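You operate a simulated robot arm through the tools that you are given. There is no shell and no other tool.

You are at the controls of a simulated robot arm. One attempt, no reset.

## Task
Short screws got into tray 6: sort it again at gate speed 1.
Fine: tray back under LONG before the start; then tip tray 7 into the empty red tote and put it back; leave the other trays and totes.

It is judged by the outcome, as a careful person would: the job done as asked, and still so three seconds after it is handed in. It fails if anything else is knocked over, pushed out of place, dropped, spilled or broken.

## Robot
A 6-joint arm with a two-finger gripper, fixed in place. Base frame: the origin is on the floor under the middle of its stand, x ahead of it, y to its left, z up; the work surface is at about z = 720. Lengths are in mm, angles in rad, forces in N, time in s.
With the tool pointing down near the work surface it reaches from about 340 to 840 mm from the base axis. Its first joint turns from -2.897 to 2.897 rad. Payload 2.45 kg.
Tool frame: the origin (TCP) lies between the finger pads and is the grasp point; the fingertips stand 20 mm ahead of it; z points along the fingers, y is the line along which they close. The gripper opens to 140 mm; its body begins 168 mm behind the TCP.
Orientation is that of the tool frame in the base frame, as [roll, pitch, yaw] about the fixed x, y, z axes, in that order (R = Rz(yaw) Ry(pitch) Rx(roll)). With the fingers straight down and closing along the base's y, the tool's x points along the base's -x, its y along +y and its z along -z.

## Interface
- The arm moves only by the tool servo_tool. Its arguments are lists of equal length, an entry for each row: "translation": the shift along the tool's x, y, z in mm, a list of three; "dr": the turn, a rotation vector about the tool's x, y, z in rad, a list of three. In form: {"translation": [[dx, dy, dz], ...], "dr": [[wx, wy, wz], ...]}. A call has 1 to 20 rows; each row shifts and turns the commanded pose from where the row before left it, along the tool's axes as they then stand. "grip" is the opening in per cent of the stroke, from 0 (shut) to 100 (fully open), set as the call begins (left out, the last holds). Each row takes 0.2 s and may step no farther than 50 mm and 0.15 rad from the row before; otherwise, or with a gripper value out of range, the whole call is refused. A pose out of reach is approached as far as the arm can. The call stops where the force on the tool passes 90 N (or 10 N more than at its start, if that is more) or the arm is blocked; 0.2 s more then pass. The fingers move at their own pace (about 45 mm/s each) and stop on an object; they squeeze with about 22 N. The grip force told is the motor's: it shows also when the fingers shut on nothing. Time passes only in rows, and 0.2 s behind the last, so rows that do not move let the fingers close. It gives the time, the measured TCP pose, the force on the tool (base axes), the opening and the grip force at its end, in the units of the frame above (readings bear some noise), with the torque about the TCP (base axes, N m) and any sound that the robot's microphone picked up, and new pictures: "pictures" is both (left out), scene, wrist or none.
- Cameras (640 x 400 px; columns grow to the right, rows downward): "scene" is fixed at [401.1, -501.3, 1517.3]; the picture's right is [0.96, -0.27, 0.00], its down [-0.13, -0.46, -0.88] and it looks along [0.24, 0.85, -0.47] (base axes); focal length 275 px, centre (320, 200). "wrist" rides on the gripper at [78, 11, -209] in the tool frame; the picture's right is [-0.14, 0.99, 0.00], its down [-0.92, -0.13, -0.37] and it looks along [-0.37, -0.05, 0.93] (tool axes); focal length 280 px, centre (320, 200).
- move_column(by): moves the trunk up (or, below 0, down) by that many mm; the arm rides with it, the base frame stays. It gives what a move gives, with no picture.
- probe_pixels(camera, pixels): there is no depth. For up to 12 entries [column, row, z] of the newest picture of that camera ("zoom" is the newest enlarged one), the place [x, y] in the base frame at which the ray of that pixel passes the height z, good to about 3 mm. The clock stands still meanwhile.
- enlarge(camera, box): a new picture of the part [left, top, right, bottom] of that camera's present view, enlarged. The clock stands still meanwhile.
- job_done(): hands the job in; it is judged then, once.

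Open the gripper and draw the arm clear of the work before you hand the job in, unless the task says otherwise.

The tools are called after "Request:" by a JSON object that holds its "fn" and its "kwargs". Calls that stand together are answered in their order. servo_tool: Moves the arm, as the interface text tells. Its arguments: {"type":"object","properties":{"translation":{"type":"array"},"dr":{"type":"array"},"grip":{"type":"number"},"pictures":{"type":"string","enum":["both","scene","wrist","none"]}},"required":["translation","dr"]} The other tools are called the same way: move_column (by) moves the trunk up or down; probe_pixels (camera, pixels) gives the place at which the rays of pixels pass given heights; enlarge (camera, box) takes an enlarged picture of a part of a camera's view; job_done () hands the job in.

At the start:

```text
time_s: 0.0
position: [162.9, 520.8, 1450.4]
orientation: [-3.141, 0.0, 3.141]
wrist_force: [0.0, 0.0, 0.1]
moment: [-0.02, 0.0, -0.01]
grip_width: 140.1
grip_force: 0.0
trunk travel left (down, up): [-75.0, 155.0]
```

scene: 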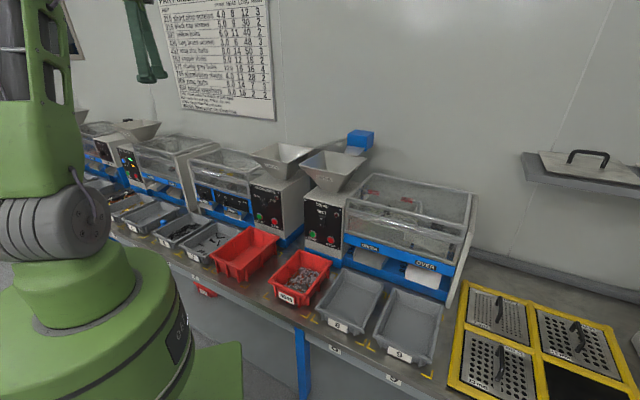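
wrist: 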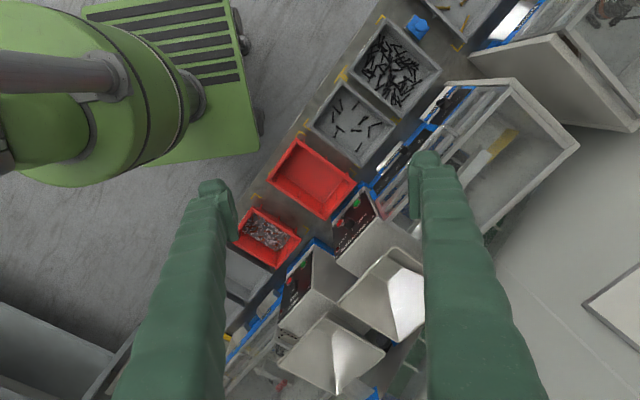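

The scene shows a row of sorting machines with trays in front, two red totes (around px 245,255 empty and 300,280 with screws), and trays 8 and 9 at the right. I'll enlarge parts of both views to read the labels and panels.

Request:
{"fn": "enlarge", "kwargs": {"camera": "scene", "box": [150, 0, 290, 120]}}

Request:
{"fn": "enlarge", "kwargs": {"camera": "scene", "box": [80, 120, 280, 245]}}

Request:
{"fn": "enlarge", "kwargs": {"camera": "scene", "box": [200, 180, 360, 340]}}

Request:
{"fn": "enlarge", "kwargs": {"camera": "scene", "box": [320, 170, 480, 390]}}

Request:
{"fn": "enlarge", "kwargs": {"camera": "wrist", "box": [230, 0, 480, 160]}}

Request:
{"fn": "enlarge", "kwargs": {"camera": "wrist", "box": [220, 130, 430, 400]}}

```text
3.33 times, centred on (220, 60) of scene
```

zoom: 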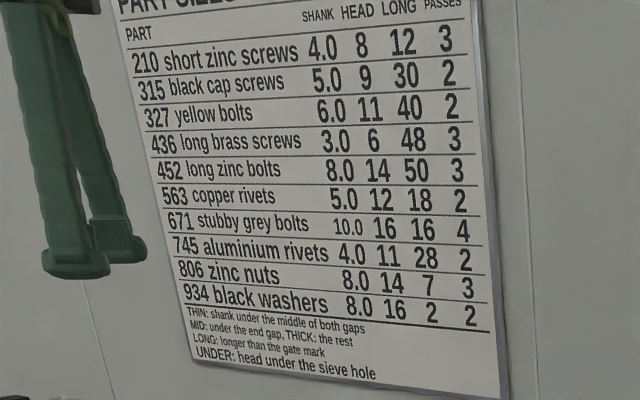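

```text
3.20 times, centred on (180, 182) of scene
```

zoom: 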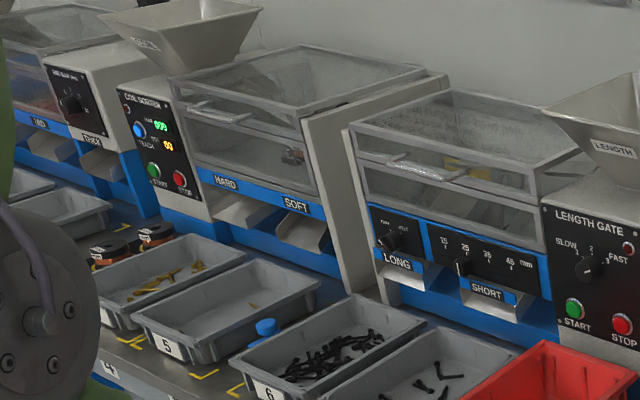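

```text
2.50 times, centred on (280, 260) of scene
```

zoom: 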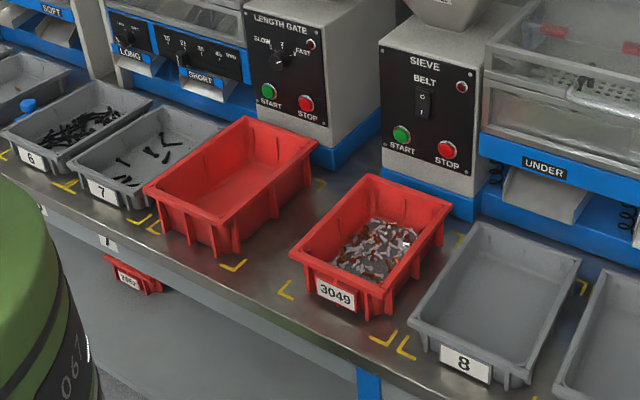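

```text
1.82 times, centred on (400, 280) of scene
```

zoom: 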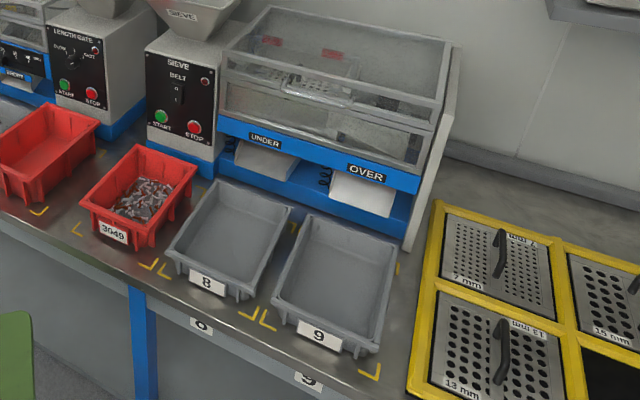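

```text
2.50 times, centred on (355, 80) of wrist
```

zoom: 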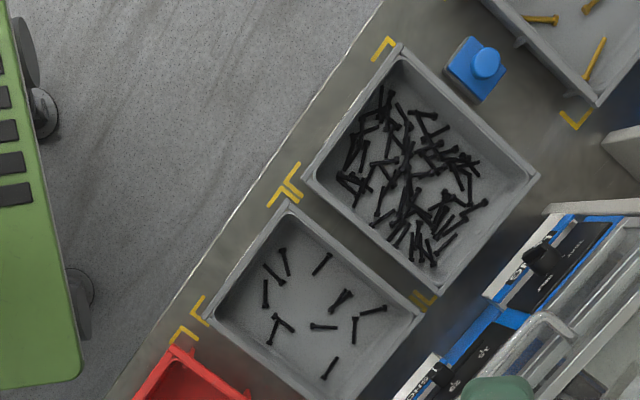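

```text
1.48 times, centred on (325, 265) of wrist
```

zoom: 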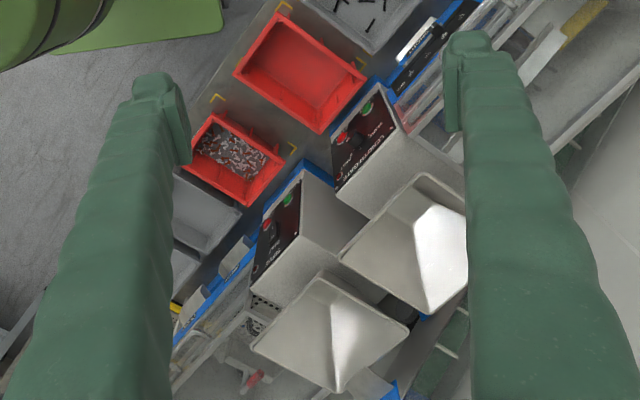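

I need to read the length gate's panels and the tray area better. Zooming in tighter on the length-gate machine.

Request:
{"fn": "enlarge", "kwargs": {"camera": "scene", "box": [190, 175, 260, 225]}}

Request:
{"fn": "enlarge", "kwargs": {"camera": "scene", "box": [245, 175, 305, 240]}}

Request:
{"fn": "enlarge", "kwargs": {"camera": "scene", "box": [140, 200, 250, 270]}}

Request:
{"fn": "enlarge", "kwargs": {"camera": "scene", "box": [185, 135, 385, 200]}}

Request:
{"fn": "enlarge", "kwargs": {"camera": "wrist", "box": [400, 60, 600, 190]}}

Request:
{"fn": "enlarge", "kwargs": {"camera": "wrist", "box": [440, 0, 640, 130]}}

```text
8.00 times, centred on (225, 200) of scene
```

zoom: 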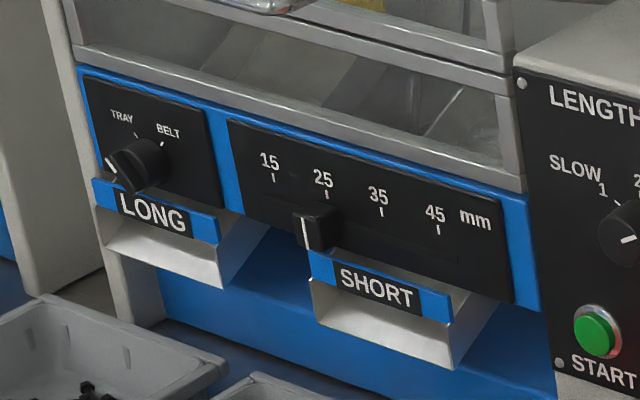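

```text
6.15 times, centred on (275, 208) of scene
```

zoom: 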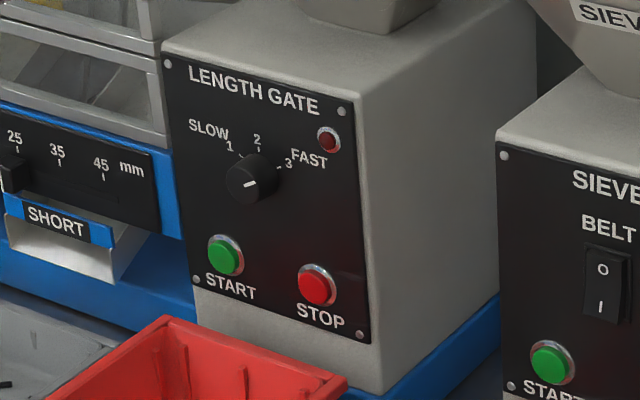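

```text
5.71 times, centred on (195, 235) of scene
```

zoom: 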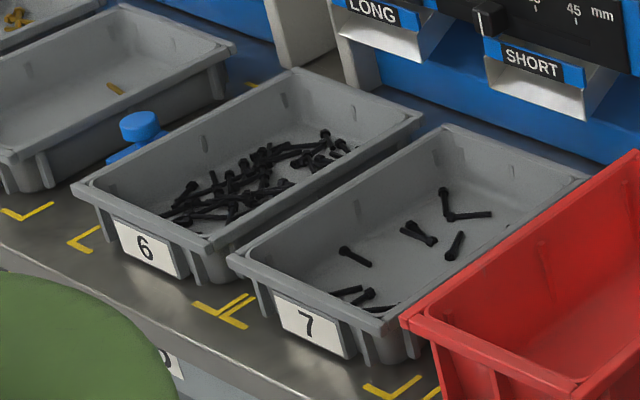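

```text
3.20 times, centred on (285, 168) of scene
```

zoom: 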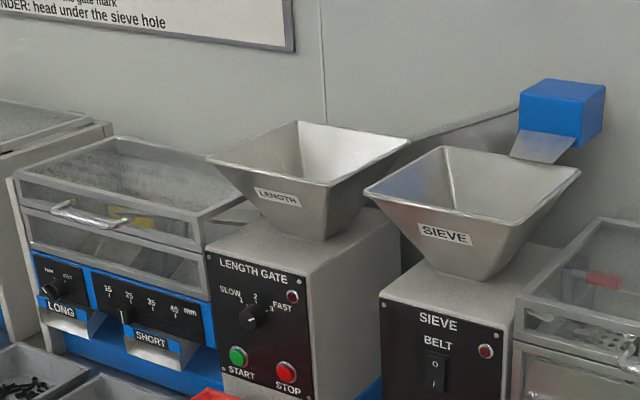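

```text
3.08 times, centred on (500, 125) of wrist
```

zoom: 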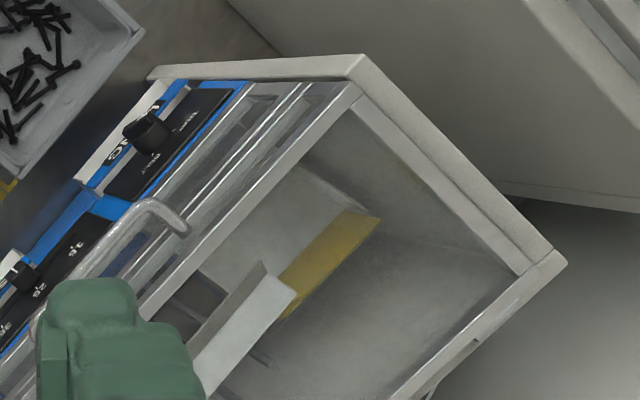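

```text
3.08 times, centred on (540, 65) of wrist
```

zoom: 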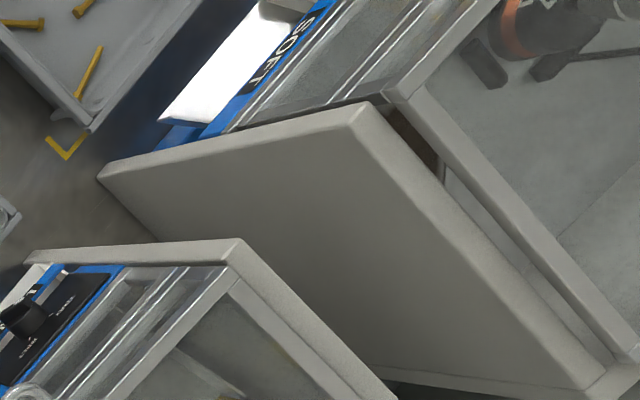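

The length gate is at knob position 3, its mark slider about 25, and there's a TRAY/BELT knob at the LONG chute. Trays 6 and 7 sit under LONG and SHORT. Now I locate things by probing pixels.

Request:
{"fn": "probe_pixels", "kwargs": {"camera": "wrist", "pixels": [[387, 19, 790], [442, 70, 790], [402, 118, 790], [349, 70, 790], [341, 82, 790], [398, 121, 790], [306, 122, 790], [360, 165, 790], [298, 139, 800], [354, 182, 800], [323, 218, 800], [268, 178, 800]]}}

Request:
{"fn": "probe_pixels", "kwargs": {"camera": "scene", "pixels": [[154, 232, 790], [197, 213, 790], [222, 222, 790], [184, 247, 790], [264, 225, 900], [267, 217, 900], [275, 229, 900], [214, 200, 900], [225, 203, 900], [275, 205, 930], [267, 218, 870], [315, 220, 870]]}}

Request:
{"fn": "enlarge", "kwargs": {"camera": "wrist", "box": [290, 0, 450, 100]}}

Request:
{"fn": "enlarge", "kwargs": {"camera": "wrist", "box": [250, 70, 410, 230]}}

Request:
{"fn": "enlarge", "kwargs": {"camera": "scene", "box": [190, 270, 250, 310]}}

```text
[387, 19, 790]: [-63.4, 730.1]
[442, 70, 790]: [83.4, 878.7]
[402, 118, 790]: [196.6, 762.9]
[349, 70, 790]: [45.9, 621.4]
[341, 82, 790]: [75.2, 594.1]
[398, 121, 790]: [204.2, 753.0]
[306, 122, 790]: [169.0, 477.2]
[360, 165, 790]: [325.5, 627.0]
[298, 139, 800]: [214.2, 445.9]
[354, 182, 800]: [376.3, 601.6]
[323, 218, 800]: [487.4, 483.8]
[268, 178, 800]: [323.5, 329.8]
```

```text
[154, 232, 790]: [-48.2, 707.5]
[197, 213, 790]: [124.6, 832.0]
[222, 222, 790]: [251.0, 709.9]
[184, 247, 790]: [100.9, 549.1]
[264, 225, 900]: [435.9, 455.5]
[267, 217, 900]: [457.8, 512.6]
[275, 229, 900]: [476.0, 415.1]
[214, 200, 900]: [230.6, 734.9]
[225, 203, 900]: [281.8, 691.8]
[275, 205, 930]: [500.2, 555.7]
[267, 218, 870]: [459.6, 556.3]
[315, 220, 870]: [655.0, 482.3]
```

```text
4.00 times, centred on (370, 50) of wrist
```

zoom: 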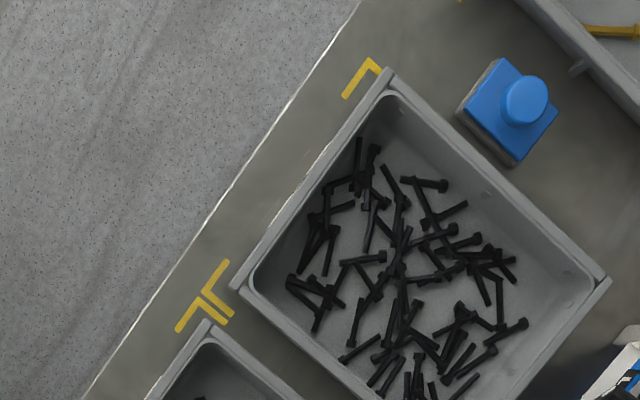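

```text
2.50 times, centred on (330, 150) of wrist
```

zoom: 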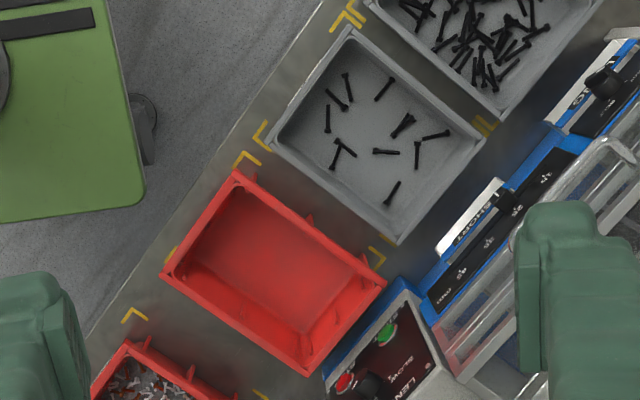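

```text
10.00 times, centred on (220, 290) of scene
```

zoom: 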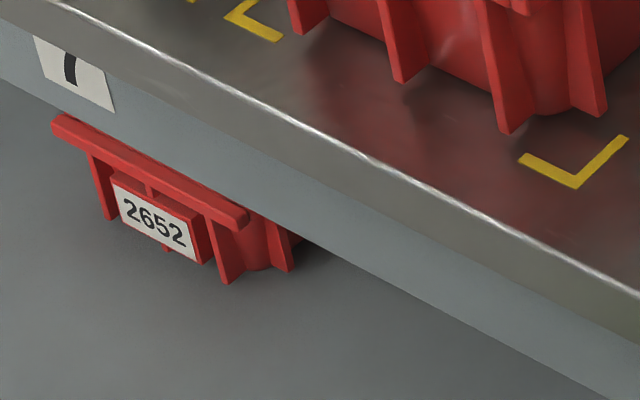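

The bench runs at 45° to the base axes. I'll triangulate key machine features (START button, knob, hopper rim) with both cameras at several heights.

Request:
{"fn": "probe_pixels", "kwargs": {"camera": "wrist", "pixels": [[357.2, 203.2, 850], [357.2, 203.2, 900], [357.2, 203.2, 950], [357.2, 203.2, 1000], [398, 249, 1100], [398, 249, 1200], [334, 260, 1100], [334, 260, 1200], [396, 298, 1100], [396, 298, 1200]]}}

Request:
{"fn": "probe_pixels", "kwargs": {"camera": "scene", "pixels": [[259.7, 216.9, 850], [259.7, 216.9, 900], [259.7, 216.9, 950], [259.7, 216.9, 1000], [250, 157, 1100], [250, 157, 1200], [287, 165, 1100], [287, 165, 1200], [313, 150, 1100], [313, 150, 1200], [278, 143, 1100], [278, 143, 1200]]}}

Request:
{"fn": "enlarge", "kwargs": {"camera": "wrist", "box": [310, 220, 450, 400]}}

Request:
{"fn": "enlarge", "kwargs": {"camera": "scene", "box": [240, 130, 330, 200]}}

```text
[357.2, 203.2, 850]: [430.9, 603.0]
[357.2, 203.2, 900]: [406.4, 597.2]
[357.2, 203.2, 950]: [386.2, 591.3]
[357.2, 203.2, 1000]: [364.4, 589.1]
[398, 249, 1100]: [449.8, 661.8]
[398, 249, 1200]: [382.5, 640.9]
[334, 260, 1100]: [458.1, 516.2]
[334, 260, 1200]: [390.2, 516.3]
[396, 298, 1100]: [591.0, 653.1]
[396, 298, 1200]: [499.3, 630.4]
```

```text
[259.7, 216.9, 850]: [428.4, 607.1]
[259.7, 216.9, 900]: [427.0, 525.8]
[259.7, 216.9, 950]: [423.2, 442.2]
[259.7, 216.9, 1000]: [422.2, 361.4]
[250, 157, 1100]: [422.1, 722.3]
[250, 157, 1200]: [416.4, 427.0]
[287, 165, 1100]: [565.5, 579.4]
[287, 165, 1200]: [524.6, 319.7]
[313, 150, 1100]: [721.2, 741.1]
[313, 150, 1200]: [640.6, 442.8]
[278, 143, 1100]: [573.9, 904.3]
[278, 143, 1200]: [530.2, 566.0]
```

```text
2.22 times, centred on (380, 310) of wrist
```

zoom: 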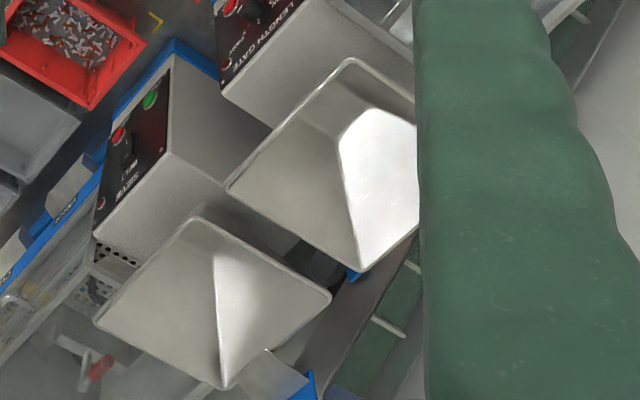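

```text
5.71 times, centred on (285, 165) of scene
```

zoom: 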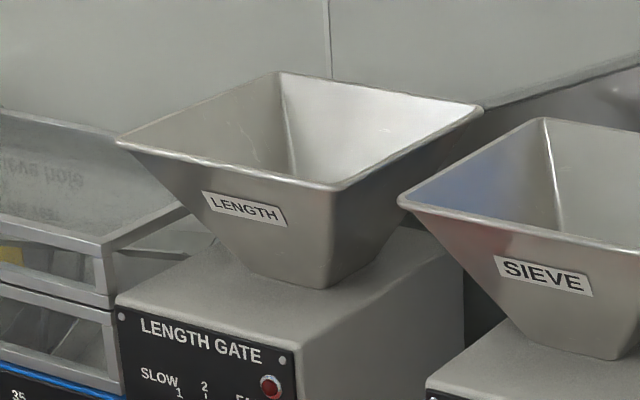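

START is at about (430, 604, 851). Now triangulating the hopper rim corners with corrected pixels, plus the knob and switch.

Request:
{"fn": "probe_pixels", "kwargs": {"camera": "wrist", "pixels": [[394, 247, 1050], [394, 247, 1100], [394, 247, 1150], [338, 304, 1050], [338, 304, 1100], [338, 304, 1150], [398, 341.5, 1050], [398, 341.5, 1100], [398, 341.5, 1150]]}}

Request:
{"fn": "probe_pixels", "kwargs": {"camera": "scene", "pixels": [[249.6, 154.8, 1050], [249.6, 154.8, 1100], [249.6, 154.8, 1150], [288.5, 162.7, 1050], [288.5, 162.7, 1100], [288.5, 162.7, 1150], [313, 148.9, 1050], [313, 148.9, 1100], [313, 148.9, 1150], [277.6, 142.6, 1100]]}}

```text
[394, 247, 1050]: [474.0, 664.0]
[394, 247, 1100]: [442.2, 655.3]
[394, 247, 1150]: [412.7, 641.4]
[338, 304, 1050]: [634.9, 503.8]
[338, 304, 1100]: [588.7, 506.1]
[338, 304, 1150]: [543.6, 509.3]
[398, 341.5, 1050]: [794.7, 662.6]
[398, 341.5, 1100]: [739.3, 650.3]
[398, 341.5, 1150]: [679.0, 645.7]
```

```text
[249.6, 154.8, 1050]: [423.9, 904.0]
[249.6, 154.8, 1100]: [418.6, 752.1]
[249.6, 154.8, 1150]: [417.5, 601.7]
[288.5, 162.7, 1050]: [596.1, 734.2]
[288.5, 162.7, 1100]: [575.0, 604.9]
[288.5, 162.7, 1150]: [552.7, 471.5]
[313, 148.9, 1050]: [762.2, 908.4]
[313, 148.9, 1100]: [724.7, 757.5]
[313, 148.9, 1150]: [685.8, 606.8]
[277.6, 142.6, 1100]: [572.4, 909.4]
```

Hopper rim is about z=1136, centred (558, 646). Now I zoom in tightly on the TRAY/BELT knob, the slider and the speed knob.

Request:
{"fn": "enlarge", "kwargs": {"camera": "scene", "box": [198, 184, 222, 204]}}

Request:
{"fn": "enlarge", "kwargs": {"camera": "scene", "box": [216, 190, 250, 212]}}

Request:
{"fn": "enlarge", "kwargs": {"camera": "scene", "box": [250, 192, 282, 216]}}

Request:
{"fn": "enlarge", "kwargs": {"camera": "wrist", "box": [420, 80, 470, 115]}}

```text
16.00 times, centred on (210, 194) of scene
```

zoom: 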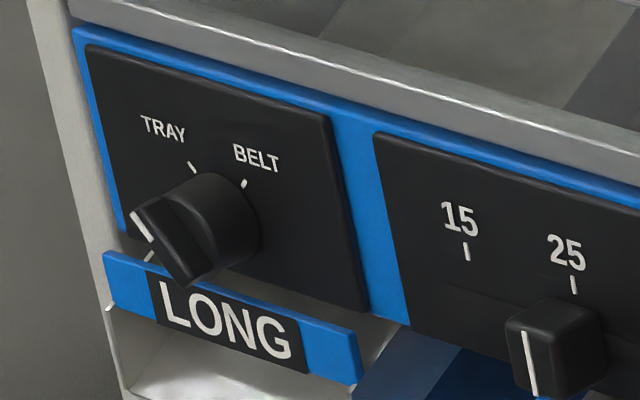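

```text
16.00 times, centred on (233, 201) of scene
```

zoom: 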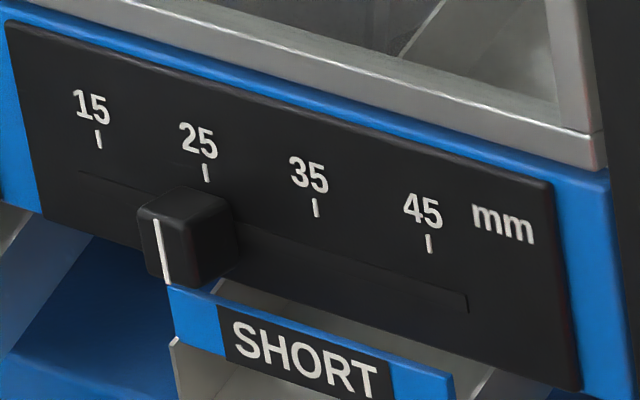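

```text
16.00 times, centred on (266, 204) of scene
```

zoom: 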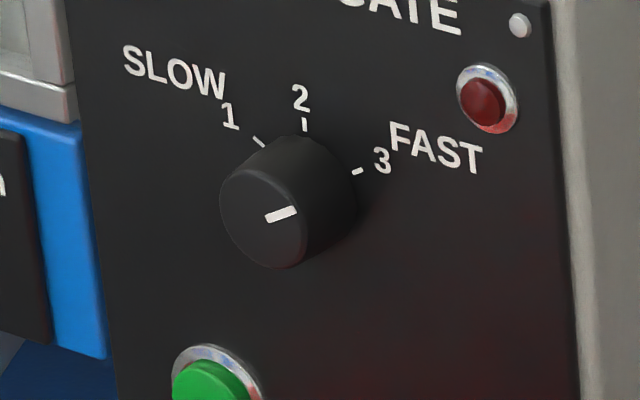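

```text
11.43 times, centred on (445, 98) of wrist
```

zoom: 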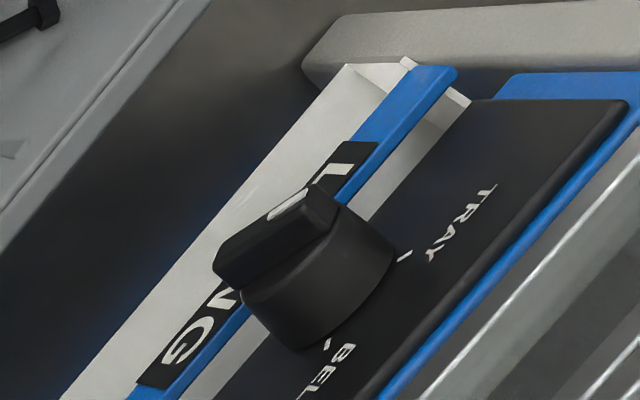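

The selector pointer is at TRAY, the mark slider is at about 25, and the speed knob points to 3. Now I check whether the LONG chute overhangs the tray's back wall.

Request:
{"fn": "probe_pixels", "kwargs": {"camera": "wrist", "pixels": [[447.2, 86.45, 780], [447.2, 86.45, 810], [447.2, 86.45, 840], [440.4, 100, 850], [440.4, 100, 880], [442, 70, 770], [442, 70, 780], [375, 126, 720]]}}

Request:
{"fn": "probe_pixels", "kwargs": {"camera": "scene", "pixels": [[197.9, 206, 780], [197.9, 206, 810], [197.9, 206, 840], [202, 196.5, 850], [202, 196.5, 880], [208, 222, 770], [208, 222, 780], [157, 232, 770], [225, 206, 850], [225, 206, 880]]}}

```text
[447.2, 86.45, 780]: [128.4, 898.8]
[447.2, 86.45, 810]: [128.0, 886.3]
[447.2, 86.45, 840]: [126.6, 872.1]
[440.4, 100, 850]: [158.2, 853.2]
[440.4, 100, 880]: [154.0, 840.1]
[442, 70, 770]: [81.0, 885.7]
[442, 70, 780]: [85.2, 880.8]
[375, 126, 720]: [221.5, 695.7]
```

```text
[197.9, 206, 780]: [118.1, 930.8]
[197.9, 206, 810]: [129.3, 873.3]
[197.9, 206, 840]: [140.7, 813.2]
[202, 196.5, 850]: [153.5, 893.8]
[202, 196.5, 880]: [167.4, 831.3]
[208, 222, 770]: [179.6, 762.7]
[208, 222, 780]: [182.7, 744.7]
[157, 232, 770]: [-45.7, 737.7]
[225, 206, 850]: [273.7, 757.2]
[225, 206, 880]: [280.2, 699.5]
```

The chute lip is at u≈718 (z≈803), ~38 mm beyond the tray's back rim, so I prefer gripping trays by their front walls. I'll triangulate the rim heights of trays and tote.

Request:
{"fn": "probe_pixels", "kwargs": {"camera": "scene", "pixels": [[151.6, 232.5, 760], [151.6, 232.5, 780], [151.6, 232.5, 800], [175.7, 244.1, 760], [175.7, 244.1, 780], [175.7, 244.1, 800], [190.1, 211.9, 780], [212.9, 220.6, 780]]}}

Request:
{"fn": "probe_pixels", "kwargs": {"camera": "wrist", "pixels": [[387.5, 17, 760], [387.5, 17, 780], [387.5, 17, 800], [348, 71.75, 760], [348, 71.75, 780], [348, 71.75, 800], [442, 70.5, 780], [401.8, 119.2, 780]]}}

Request:
{"fn": "enlarge", "kwargs": {"camera": "scene", "box": [145, 222, 195, 262]}}

Request:
{"fn": "enlarge", "kwargs": {"camera": "scene", "box": [205, 222, 285, 290]}}

Request:
{"fn": "enlarge", "kwargs": {"camera": "scene", "box": [315, 265, 385, 345]}}

```text
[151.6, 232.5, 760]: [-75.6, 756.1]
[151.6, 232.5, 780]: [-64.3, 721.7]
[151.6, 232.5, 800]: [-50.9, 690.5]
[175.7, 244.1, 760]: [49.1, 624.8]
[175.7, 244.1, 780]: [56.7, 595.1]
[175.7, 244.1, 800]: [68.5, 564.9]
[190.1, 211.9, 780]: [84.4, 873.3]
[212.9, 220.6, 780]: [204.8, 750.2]
```

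```text
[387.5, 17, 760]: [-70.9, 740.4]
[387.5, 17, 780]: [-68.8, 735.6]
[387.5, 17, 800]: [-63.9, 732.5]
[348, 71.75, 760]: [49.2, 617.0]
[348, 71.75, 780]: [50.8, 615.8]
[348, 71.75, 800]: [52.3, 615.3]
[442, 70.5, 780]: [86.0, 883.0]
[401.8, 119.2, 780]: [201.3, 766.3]
```

```text
10.00 times, centred on (170, 242) of scene
```

zoom: 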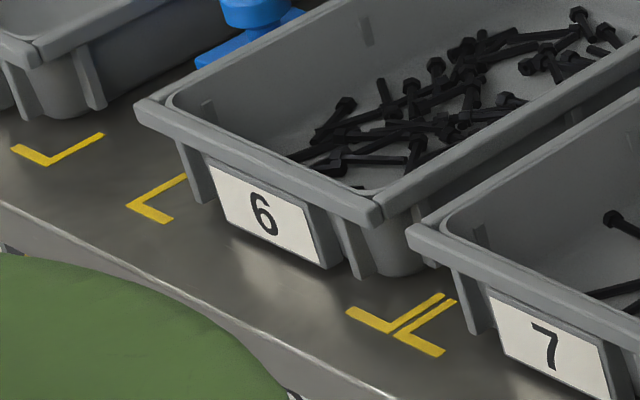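

```text
5.88 times, centred on (245, 256) of scene
```

zoom: 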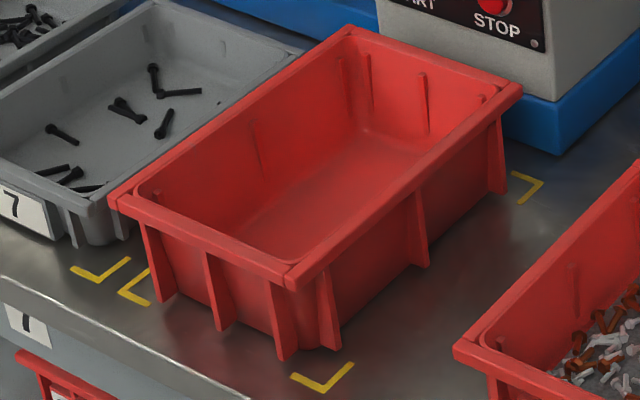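

```text
5.00 times, centred on (350, 305) of scene
```

zoom: 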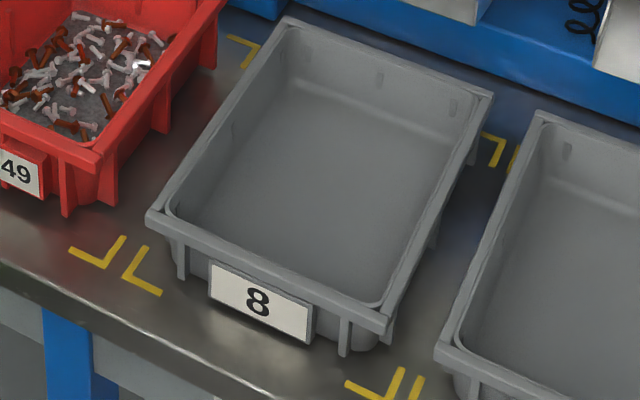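

Tray rims are at about z=768 (outer about 214 x 170 mm). Now triangulating the empty red tote's rim, tray 7 corners, and the speed knob.

Request:
{"fn": "probe_pixels", "kwargs": {"camera": "scene", "pixels": [[208.9, 255.1, 800], [208.9, 255.1, 820], [240.2, 269.6, 800], [240.2, 269.6, 820], [279, 236.95, 800], [279, 236.95, 820], [250.1, 226.7, 800], [250.1, 226.7, 820], [178.5, 246.2, 768], [205.5, 260, 768], [218.5, 224, 768]]}}

Request:
{"fn": "probe_pixels", "kwargs": {"camera": "wrist", "pixels": [[296.4, 138.8, 800], [296.4, 138.8, 820], [266, 180, 800], [266, 180, 820], [325.2, 218.8, 800], [325.2, 218.8, 820], [356, 183.2, 800], [356, 183.2, 820], [342, 81, 768], [306, 128, 768], [359, 167, 768]]}}

Request:
{"fn": "enlarge", "kwargs": {"camera": "wrist", "box": [330, 175, 400, 225]}}

```text
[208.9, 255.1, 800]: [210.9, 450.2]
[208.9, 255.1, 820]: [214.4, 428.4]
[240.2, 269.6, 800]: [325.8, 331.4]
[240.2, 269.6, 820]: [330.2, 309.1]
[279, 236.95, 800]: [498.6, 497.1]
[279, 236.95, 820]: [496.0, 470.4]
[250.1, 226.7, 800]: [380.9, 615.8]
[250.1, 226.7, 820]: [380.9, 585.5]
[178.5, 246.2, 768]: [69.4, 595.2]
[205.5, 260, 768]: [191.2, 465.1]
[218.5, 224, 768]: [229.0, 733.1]
```

```text
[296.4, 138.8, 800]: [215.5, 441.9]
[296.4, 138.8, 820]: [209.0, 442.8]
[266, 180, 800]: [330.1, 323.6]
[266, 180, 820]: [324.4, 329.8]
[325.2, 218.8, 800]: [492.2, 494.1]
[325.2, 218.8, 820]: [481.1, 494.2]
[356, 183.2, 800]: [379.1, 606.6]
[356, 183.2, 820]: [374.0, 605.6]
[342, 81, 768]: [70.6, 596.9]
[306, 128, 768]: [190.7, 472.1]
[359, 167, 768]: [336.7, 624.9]
```

```text
8.00 times, centred on (365, 200) of wrist
```

zoom: 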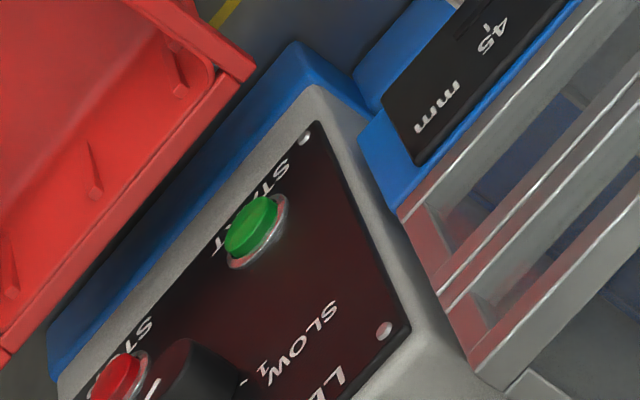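

Tote rim is about z=806, u 462–697, v −163…0 in the bench-aligned frame. I'll first turn and move the gripper to a viewing pose in front of the length-gate panel, staying high.

Request:
{"fn": "servo_tool", "kwargs": {"translation": [[0, 0, 0], [0, 0, 0], [0, 0, 0], [0, 0, 0], [0, 0, 0], [0, 0, 0], [-9, -17, 40], [-9, -17, 40], [-9, -17, 40], [-9, -17, 40], [-8, -17, 40], [-8, -17, 40], [-8, -17, 40], [-8, -17, 40], [-8, -17, 40]], "dr": [[0, 0, -0.131], [0, 0, -0.131], [0, 0, -0.131], [0, 0, -0.131], [0, 0, -0.131], [0, 0, -0.13], [0, 0, 0], [0, 0, 0], [0, 0, 0], [0, 0, 0], [0, 0, 0], [0, 0, 0], [0, 0, 0], [0, 0, 0], [0, 0, 0]], "pictures": "both"}}

```text
time_s: 3.2
position: [326.9, 468.0, 1089.1]
orientation: [-3.141, 0.0, -2.355]
wrist_force: [0.1, -0.5, 0.2]
moment: [0.0, 0.0, -0.02]
grip_width: 140.1
grip_force: 0.1
trunk travel left (down, up): [-75.0, 155.0]
```

scene: 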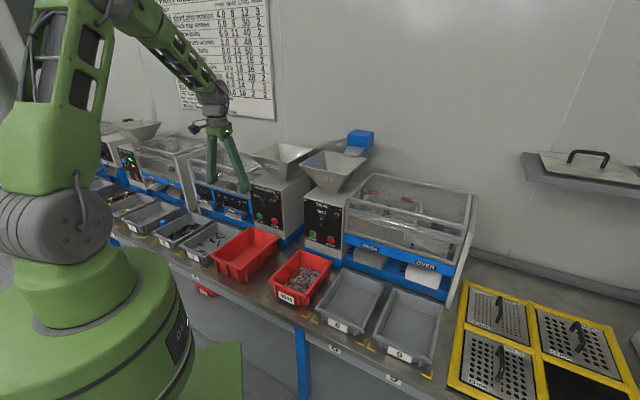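
wrist: 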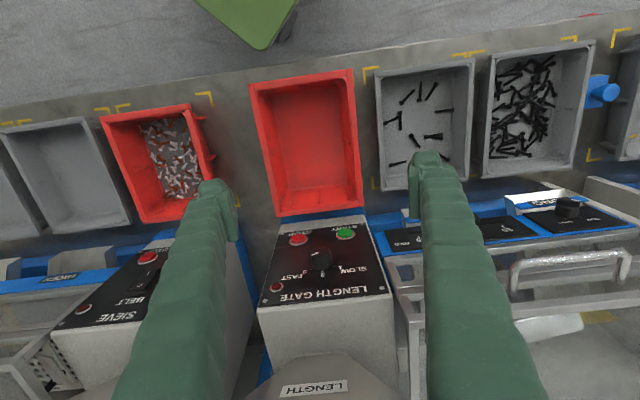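

The arm tracks well and the panel is in view at (325, 260). I pitch the tool forward about 45° to look at the panel face on.

Request:
{"fn": "servo_tool", "kwargs": {"translation": [[0, 0, 0], [0, 0, 0], [0, 0, 0], [0, 0, 0], [0, 0, 0], [0, 0, 0]], "dr": [[0, -0.131, 0], [0, -0.131, 0], [0, -0.131, 0], [0, -0.131, 0], [0, -0.131, 0], [0, -0.13, 0]], "pictures": "both"}}

```text
time_s: 4.6
position: [334.1, 457.4, 1087.9]
orientation: [-3.094, 0.655, -2.348]
wrist_force: [0.7, -1.2, -0.1]
moment: [0.02, 0.0, -0.01]
grip_width: 139.9
grip_force: 0.1
out of reach, approached as far as the arm can: row 5, 6
trunk travel left (down, up): [-75.0, 155.0]
```

scene: 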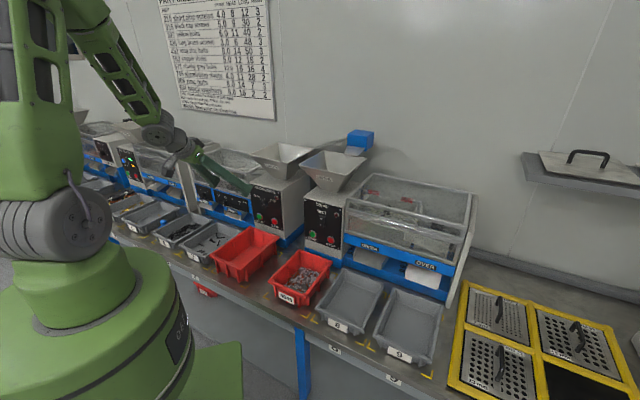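
wrist: 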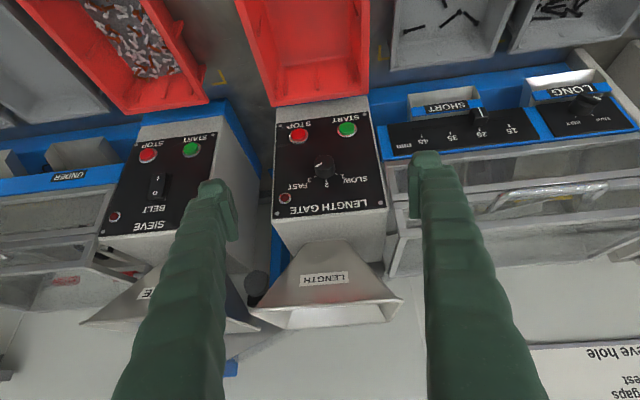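

The pitch stopped at ~0.65 rad (reach limit), but the panel is well visible. I enlarge the panel and the selector in this view.

Request:
{"fn": "enlarge", "kwargs": {"camera": "wrist", "box": [265, 100, 395, 225]}}

Request:
{"fn": "enlarge", "kwargs": {"camera": "wrist", "box": [370, 70, 640, 170]}}

Request:
{"fn": "probe_pixels", "kwargs": {"camera": "wrist", "pixels": [[345, 130, 851], [325, 170, 880], [325, 170, 890], [325, 170, 900], [300, 135, 851]]}}

Request:
{"fn": "probe_pixels", "kwargs": {"camera": "scene", "pixels": [[264.9, 204.8, 880], [264.9, 204.8, 890], [264.9, 204.8, 900], [274.3, 221.7, 840], [274.3, 221.7, 851]]}}

```text
3.20 times, centred on (330, 162) of wrist
```

zoom: 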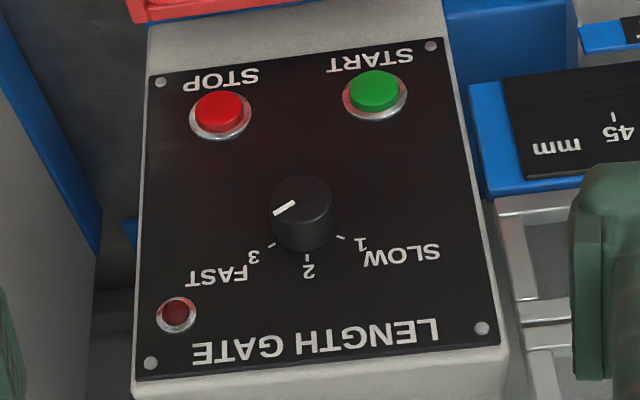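

```text
2.37 times, centred on (505, 120) of wrist
```

zoom: 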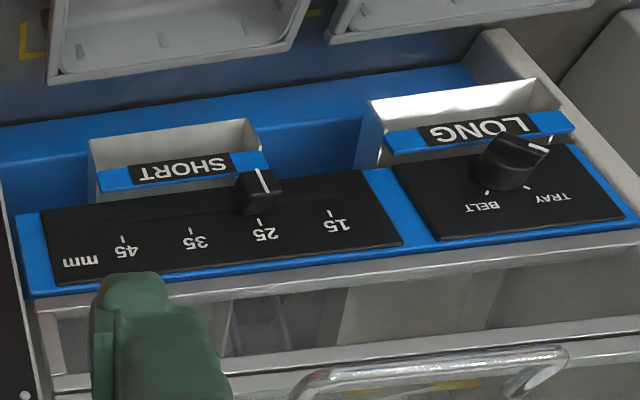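

```text
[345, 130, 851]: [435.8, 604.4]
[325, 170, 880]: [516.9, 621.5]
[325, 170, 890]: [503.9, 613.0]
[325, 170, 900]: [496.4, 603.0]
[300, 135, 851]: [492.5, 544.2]
```

```text
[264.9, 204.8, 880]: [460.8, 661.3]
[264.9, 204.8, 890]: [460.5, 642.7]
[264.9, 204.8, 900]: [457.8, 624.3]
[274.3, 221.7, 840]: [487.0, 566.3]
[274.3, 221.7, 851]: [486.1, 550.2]
```

The speed knob clearly points to 3 and the slider to 25. I zoom on the TRAY/BELT selector once more to be sure.

Request:
{"fn": "enlarge", "kwargs": {"camera": "wrist", "box": [545, 85, 640, 140]}}

Request:
{"fn": "enlarge", "kwargs": {"camera": "wrist", "box": [310, 145, 345, 175]}}

```text
6.74 times, centred on (592, 112) of wrist
```

zoom: 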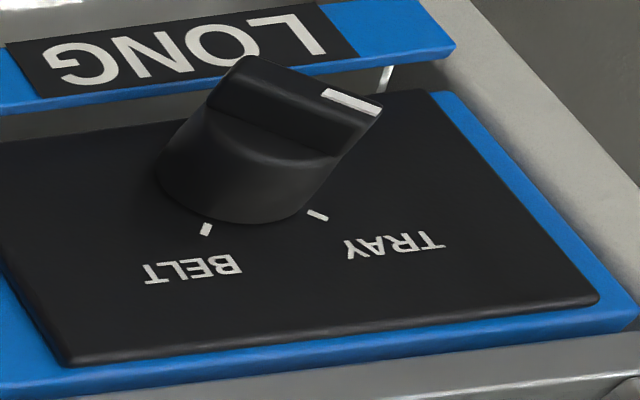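

```text
13.33 times, centred on (328, 160) of wrist
```

zoom: 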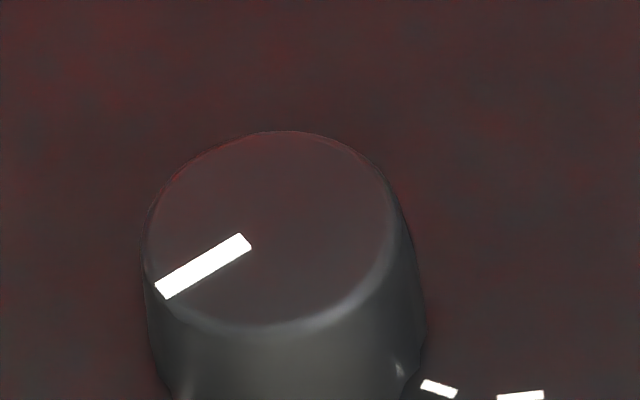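

Selector is at TRAY. Now I pin down the knob's base centre by probing from both cameras at several heights.

Request:
{"fn": "probe_pixels", "kwargs": {"camera": "scene", "pixels": [[265.4, 203.2, 910], [265.4, 203.2, 920], [265.4, 203.2, 930], [262.5, 205.0, 910], [262.5, 205.0, 920], [262.5, 205.0, 930]]}}

Request:
{"fn": "probe_pixels", "kwargs": {"camera": "wrist", "pixels": [[325.75, 169.75, 910], [325.75, 169.75, 920], [325.75, 169.75, 930], [324.25, 162.1, 900], [324.25, 162.1, 910], [324.25, 162.1, 920], [347, 128, 851], [298.5, 134.5, 851]]}}

```text
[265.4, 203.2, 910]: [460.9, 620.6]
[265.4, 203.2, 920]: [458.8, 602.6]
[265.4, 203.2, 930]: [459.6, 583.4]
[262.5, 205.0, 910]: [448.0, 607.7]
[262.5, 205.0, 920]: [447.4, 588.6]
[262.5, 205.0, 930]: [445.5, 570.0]
```

```text
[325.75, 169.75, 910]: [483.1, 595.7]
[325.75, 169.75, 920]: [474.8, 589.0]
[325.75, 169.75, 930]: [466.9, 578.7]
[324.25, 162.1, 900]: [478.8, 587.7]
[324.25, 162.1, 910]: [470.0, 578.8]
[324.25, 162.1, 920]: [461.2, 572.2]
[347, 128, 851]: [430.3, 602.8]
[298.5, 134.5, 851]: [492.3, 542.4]
```

The tool seems to stop where it lines up with the forearm (wrist singularity). I undo part of the pitch to see how the command behaves, then will approach forward-pointing poses by swinging sideways.

Request:
{"fn": "servo_tool", "kwargs": {"translation": [[0, 0, 0], [0, 0, 0], [0, 0, 0]], "dr": [[0, 0.131, 0], [0, 0.131, 0], [0, 0.131, 0]], "pictures": "none"}}

```text
time_s: 5.4
position: [342.2, 452.2, 1087.0]
orientation: [-3.087, 0.389, -2.362]
wrist_force: [-1.0, -0.4, -0.2]
moment: [-0.03, -0.02, -0.03]
grip_width: 140.0
grip_force: 0.0
out of reach, approached as far as the arm can: row 2
trunk travel left (down, up): [-75.0, 155.0]
```

I restore the tool to vertical and turn it back to the original yaw before trying a sideways swing.

Request:
{"fn": "servo_tool", "kwargs": {"translation": [[0, 0, 0], [0, 0, 0], [0, 0, 0], [0, 0, 0], [0, 0, 0], [0, 0, 0], [0, 0, 0], [0, 0, 0], [0, 0, 0]], "dr": [[0, 0.131, 0], [0, 0.131, 0], [0, 0.13, 0], [0, 0, 0.131], [0, 0, 0.131], [0, 0, 0.131], [0, 0, 0.131], [0, 0, 0.131], [0, 0, 0.13]], "pictures": "none"}}

```text
time_s: 7.4
position: [340.3, 451.7, 1088.1]
orientation: [-3.105, 0.031, 3.107]
wrist_force: [0.4, -1.1, 0.2]
moment: [-0.03, -0.02, 0.0]
grip_width: 140.2
grip_force: 0.1
trunk travel left (down, up): [-75.0, 155.0]
```

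A small residual tilt remains; I correct it and then pitch the tool about its x axis toward pointing along +y, watching for reach limits.

Request:
{"fn": "servo_tool", "kwargs": {"translation": [[0, 0, 0], [0, 0, 0], [0, 0, 0], [0, 0, 0], [0, 0, 0], [0, 0, 0], [0, 0, 0], [0, 0, 0], [0, 0, 0], [0, 0, 0], [0, 0, 0], [0, 0, 0]], "dr": [[-0.037, 0.031, -0.035], [-0.1428, 0, 0], [-0.1428, 0, 0], [-0.1428, 0, 0], [-0.1428, 0, 0], [-0.1428, 0, 0], [-0.1428, 0, 0], [-0.1428, 0, 0], [-0.1428, 0, 0], [-0.1428, 0, 0], [-0.1428, 0, 0], [-0.1428, 0, 0]], "pictures": "both"}}

```text
time_s: 10.0
position: [342.3, 452.8, 1087.3]
orientation: [1.569, -0.001, -3.138]
wrist_force: [0.4, 0.5, 0.4]
moment: [-0.01, 0.04, -0.01]
grip_width: 140.2
grip_force: 0.1
trunk travel left (down, up): [-75.0, 155.0]
```

scene: 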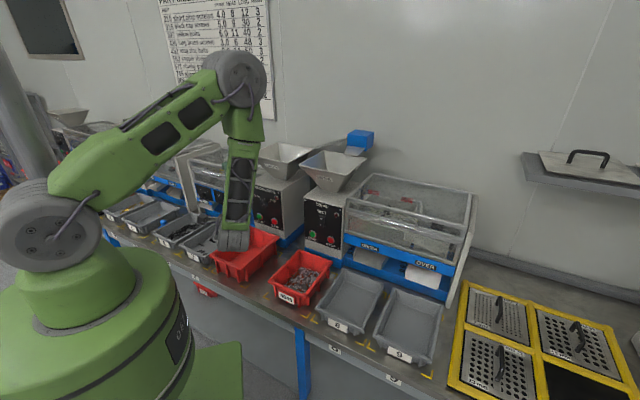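
wrist: 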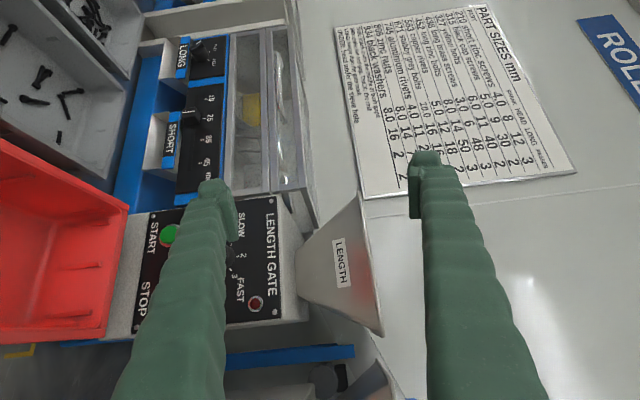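

That works smoothly. Next I shift 80 mm toward the bench and swing the tool in the horizontal plane to face the panel.

Request:
{"fn": "servo_tool", "kwargs": {"translation": [[-28.3, 0, 28.3], [-28.3, 0, 28.3], [0, 0, 0], [0, 0, 0], [0, 0, 0], [0, 0, 0], [0, 0, 0], [0, 0, 0]], "dr": [[0, 0, 0], [0, 0, 0], [0, -0.131, 0], [0, -0.131, 0], [0, -0.131, 0], [0, -0.131, 0], [0, -0.131, 0], [0, -0.13, 0]], "grip": 60, "pictures": "both"}}

```text
time_s: 11.8
position: [398.5, 507.9, 1087.7]
orientation: [1.57, 0.0, 2.696]
wrist_force: [0.2, -0.1, 1.3]
moment: [-0.02, -0.02, -0.01]
grip_width: 83.9
grip_force: 0.1
out of reach, approached as far as the arm can: row 6, 7, 8
trunk travel left (down, up): [-75.0, 155.0]
```

scene: 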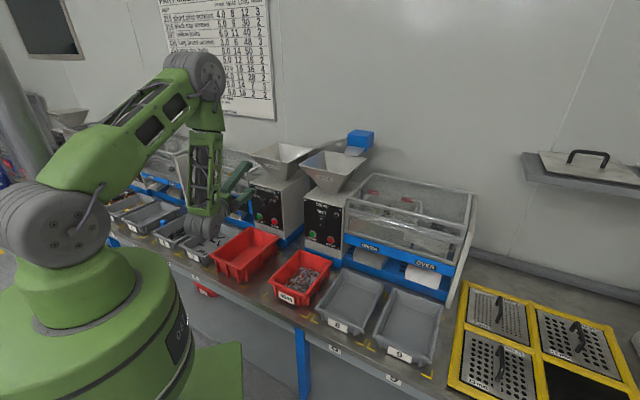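
wrist: 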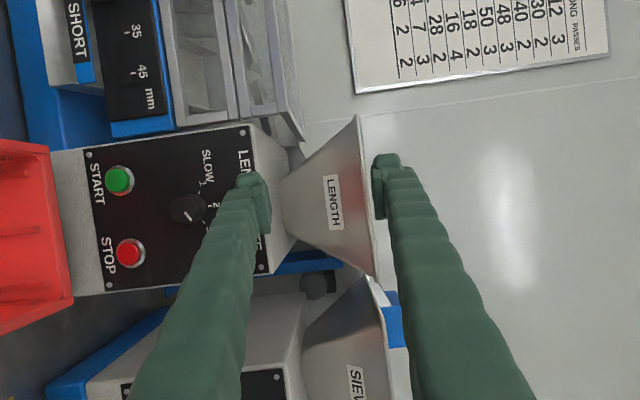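

The swing stalls at heading ~64° — a forearm-roll limit. Coming from the right side should allow a nearly square approach, so I'll undo this swing and return the tool to vertical.

Request:
{"fn": "servo_tool", "kwargs": {"translation": [[0, 0, 0], [0, 0, 0], [0, 0, 0], [0, 0, 0]], "dr": [[0, 0.111, 0], [0, 0.111, 0], [0, 0.111, 0], [0, 0.111, 0]], "pictures": "none"}}

```text
time_s: 12.8
position: [398.5, 508.5, 1088.0]
orientation: [1.571, 0.001, 3.14]
wrist_force: [0.1, 0.5, -0.4]
moment: [-0.05, -0.02, 0.0]
grip_width: 83.9
grip_force: 0.0
trunk travel left (down, up): [-75.0, 155.0]
```

Pose matches the command again. Now I back off a little, tilt to vertical, then yaw to the bench-aligned orientation (tool x along the bench to the right).

Request:
{"fn": "servo_tool", "kwargs": {"translation": [[28, 0, -28], [0, 0, 0], [0, 0, 0], [0, 0, 0], [0, 0, 0], [0, 0, 0], [0, 0, 0], [0, 0, 0], [0, 0, 0], [0, 0, 0], [0, 0, 0], [0, 0, 0]], "dr": [[0, 0, 0], [0.1428, 0, 0], [0.1428, 0, 0], [0.1428, 0, 0], [0.1428, 0, 0], [0.1428, 0, 0], [0.1428, 0, 0], [0.1428, 0, 0], [0.1428, 0, 0], [0.1428, 0, 0], [0.1428, 0, 0], [0.1428, 0, 0]], "pictures": "none"}}

Request:
{"fn": "servo_tool", "kwargs": {"translation": [[0, 0, 0], [0, 0, 0], [0, 0, 0], [0, 0, 0], [0, 0, 0], [0, 0, 0], [0, 0, 0], [0, 0, 0], [0, 0, 0], [0, 0, 0], [0, 0, 0], [0, 0, 0], [0, 0, 0], [0, 0, 0], [0, 0, 0], [0, 0, 0]], "dr": [[0, 0, -0.14726], [0, 0, -0.14726], [0, 0, -0.14726], [0, 0, -0.14726], [0, 0, -0.14726], [0, 0, -0.14726], [0, 0, -0.14726], [0, 0, -0.14726], [0, 0, -0.14726], [0, 0, -0.14726], [0, 0, -0.14726], [0, 0, -0.14726], [0, 0, -0.14726], [0, 0, -0.14726], [0, 0, -0.14726], [0, 0, -0.14726]], "pictures": "both"}}

```text
time_s: 15.4
position: [369.8, 482.1, 1087.8]
orientation: [-3.139, 0.0, 3.141]
wrist_force: [0.5, 0.6, 0.5]
moment: [-0.06, -0.02, 0.0]
grip_width: 84.0
grip_force: 0.0
trunk travel left (down, up): [-75.0, 155.0]
```

```text
time_s: 18.8
position: [369.7, 481.9, 1087.4]
orientation: [-3.141, 0.0, -0.784]
wrist_force: [-0.4, -0.4, -0.6]
moment: [0.02, -0.01, 0.02]
grip_width: 84.2
grip_force: 0.1
trunk travel left (down, up): [-75.0, 155.0]
```

scene: 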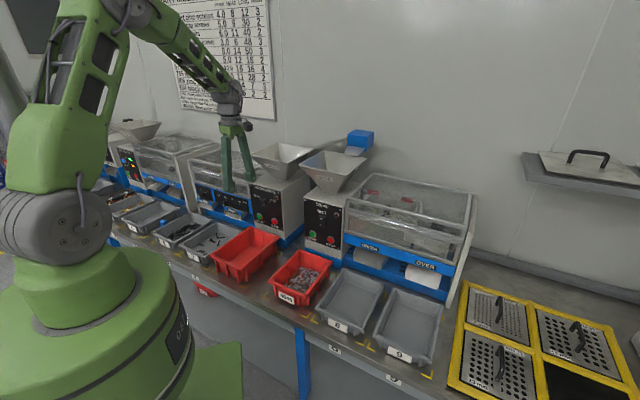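
wrist: 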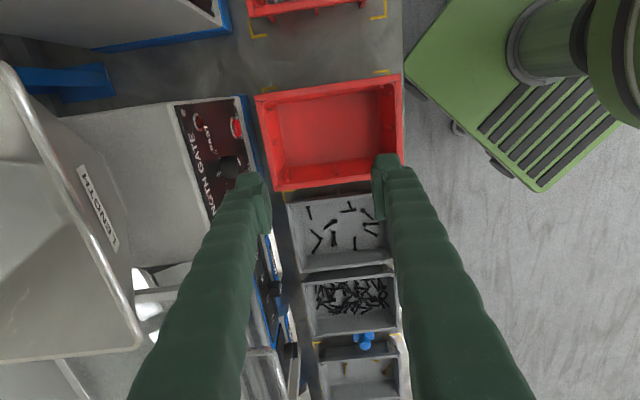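

Orientation is now bench-aligned. I tilt the tool to point right along the bench with the camera on top, and lower and move it in toward the panel.

Request:
{"fn": "servo_tool", "kwargs": {"translation": [[0, 0, 0], [0, 0, 0], [0, 0, 0], [0, 0, 0], [0, 0, 0], [0, 0, 0], [0, 0, 0], [0, 0, 0], [0, 0, 0], [0, 0, 0], [0, 0, 0], [-40, -27, 0], [-40, -27, 0]], "dr": [[0, 0.1428, 0], [0, 0.1428, 0], [0, 0.1428, 0], [0, 0.1428, 0], [0, 0.1428, 0], [0, 0.1428, 0], [0, 0.1428, 0], [0, 0.1428, 0], [0, 0.1428, 0], [0, 0.1428, 0], [0, 0.1428, 0], [0, 0, 0], [0, 0, 0]], "pictures": "both"}}

```text
time_s: 21.6
position: [416.3, 495.1, 1005.9]
orientation: [-3.033, -1.566, -0.893]
wrist_force: [-0.6, 0.7, 0.3]
moment: [-0.01, 0.04, -0.07]
grip_width: 84.0
grip_force: 0.1
out of reach, approached as far as the arm can: row 11, 12, 13
trunk travel left (down, up): [-75.0, 155.0]
```

scene: 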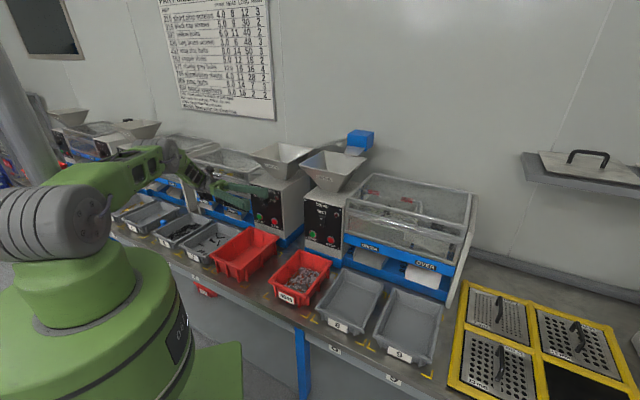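
wrist: 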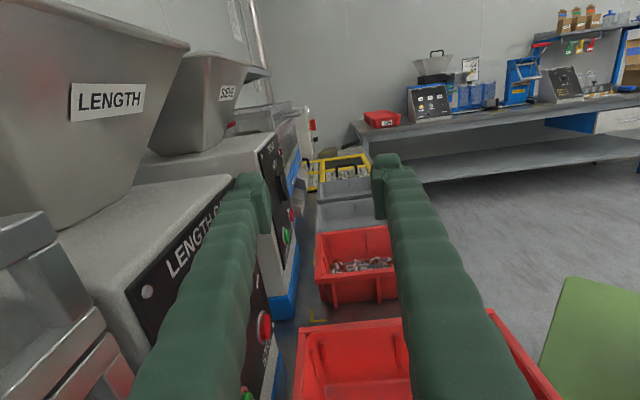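

The tool points right as wanted but the TCP lags ~26 mm (extension limit), so I continue swinging it toward the panel, which brings the wrist back in reach.

Request:
{"fn": "servo_tool", "kwargs": {"translation": [[0, 0, 0], [0, 0, 0], [0, 0, 0], [0, 0, 0], [0, 0, 0], [0, 0, 0]], "dr": [[0.145, 0, 0], [0.145, 0, 0], [0.145, 0, 0], [0.145, 0, 0], [0.145, 0, 0], [0.145, 0, 0]], "pictures": "both"}}

```text
time_s: 23.0
position: [415.3, 494.4, 1007.7]
orientation: [-2.183, -1.569, -0.871]
wrist_force: [0.0, 0.6, 0.4]
moment: [0.0, 0.0, -0.02]
grip_width: 83.9
grip_force: 0.0
trunk travel left (down, up): [-75.0, 155.0]
```

scene: 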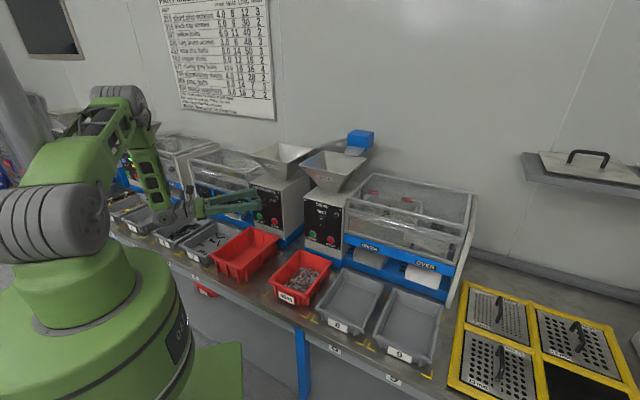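
wrist: 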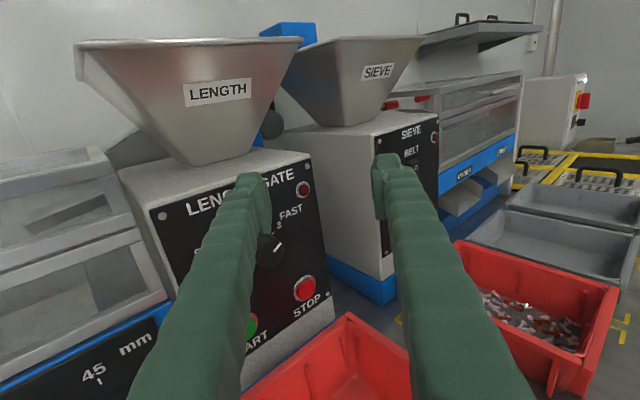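

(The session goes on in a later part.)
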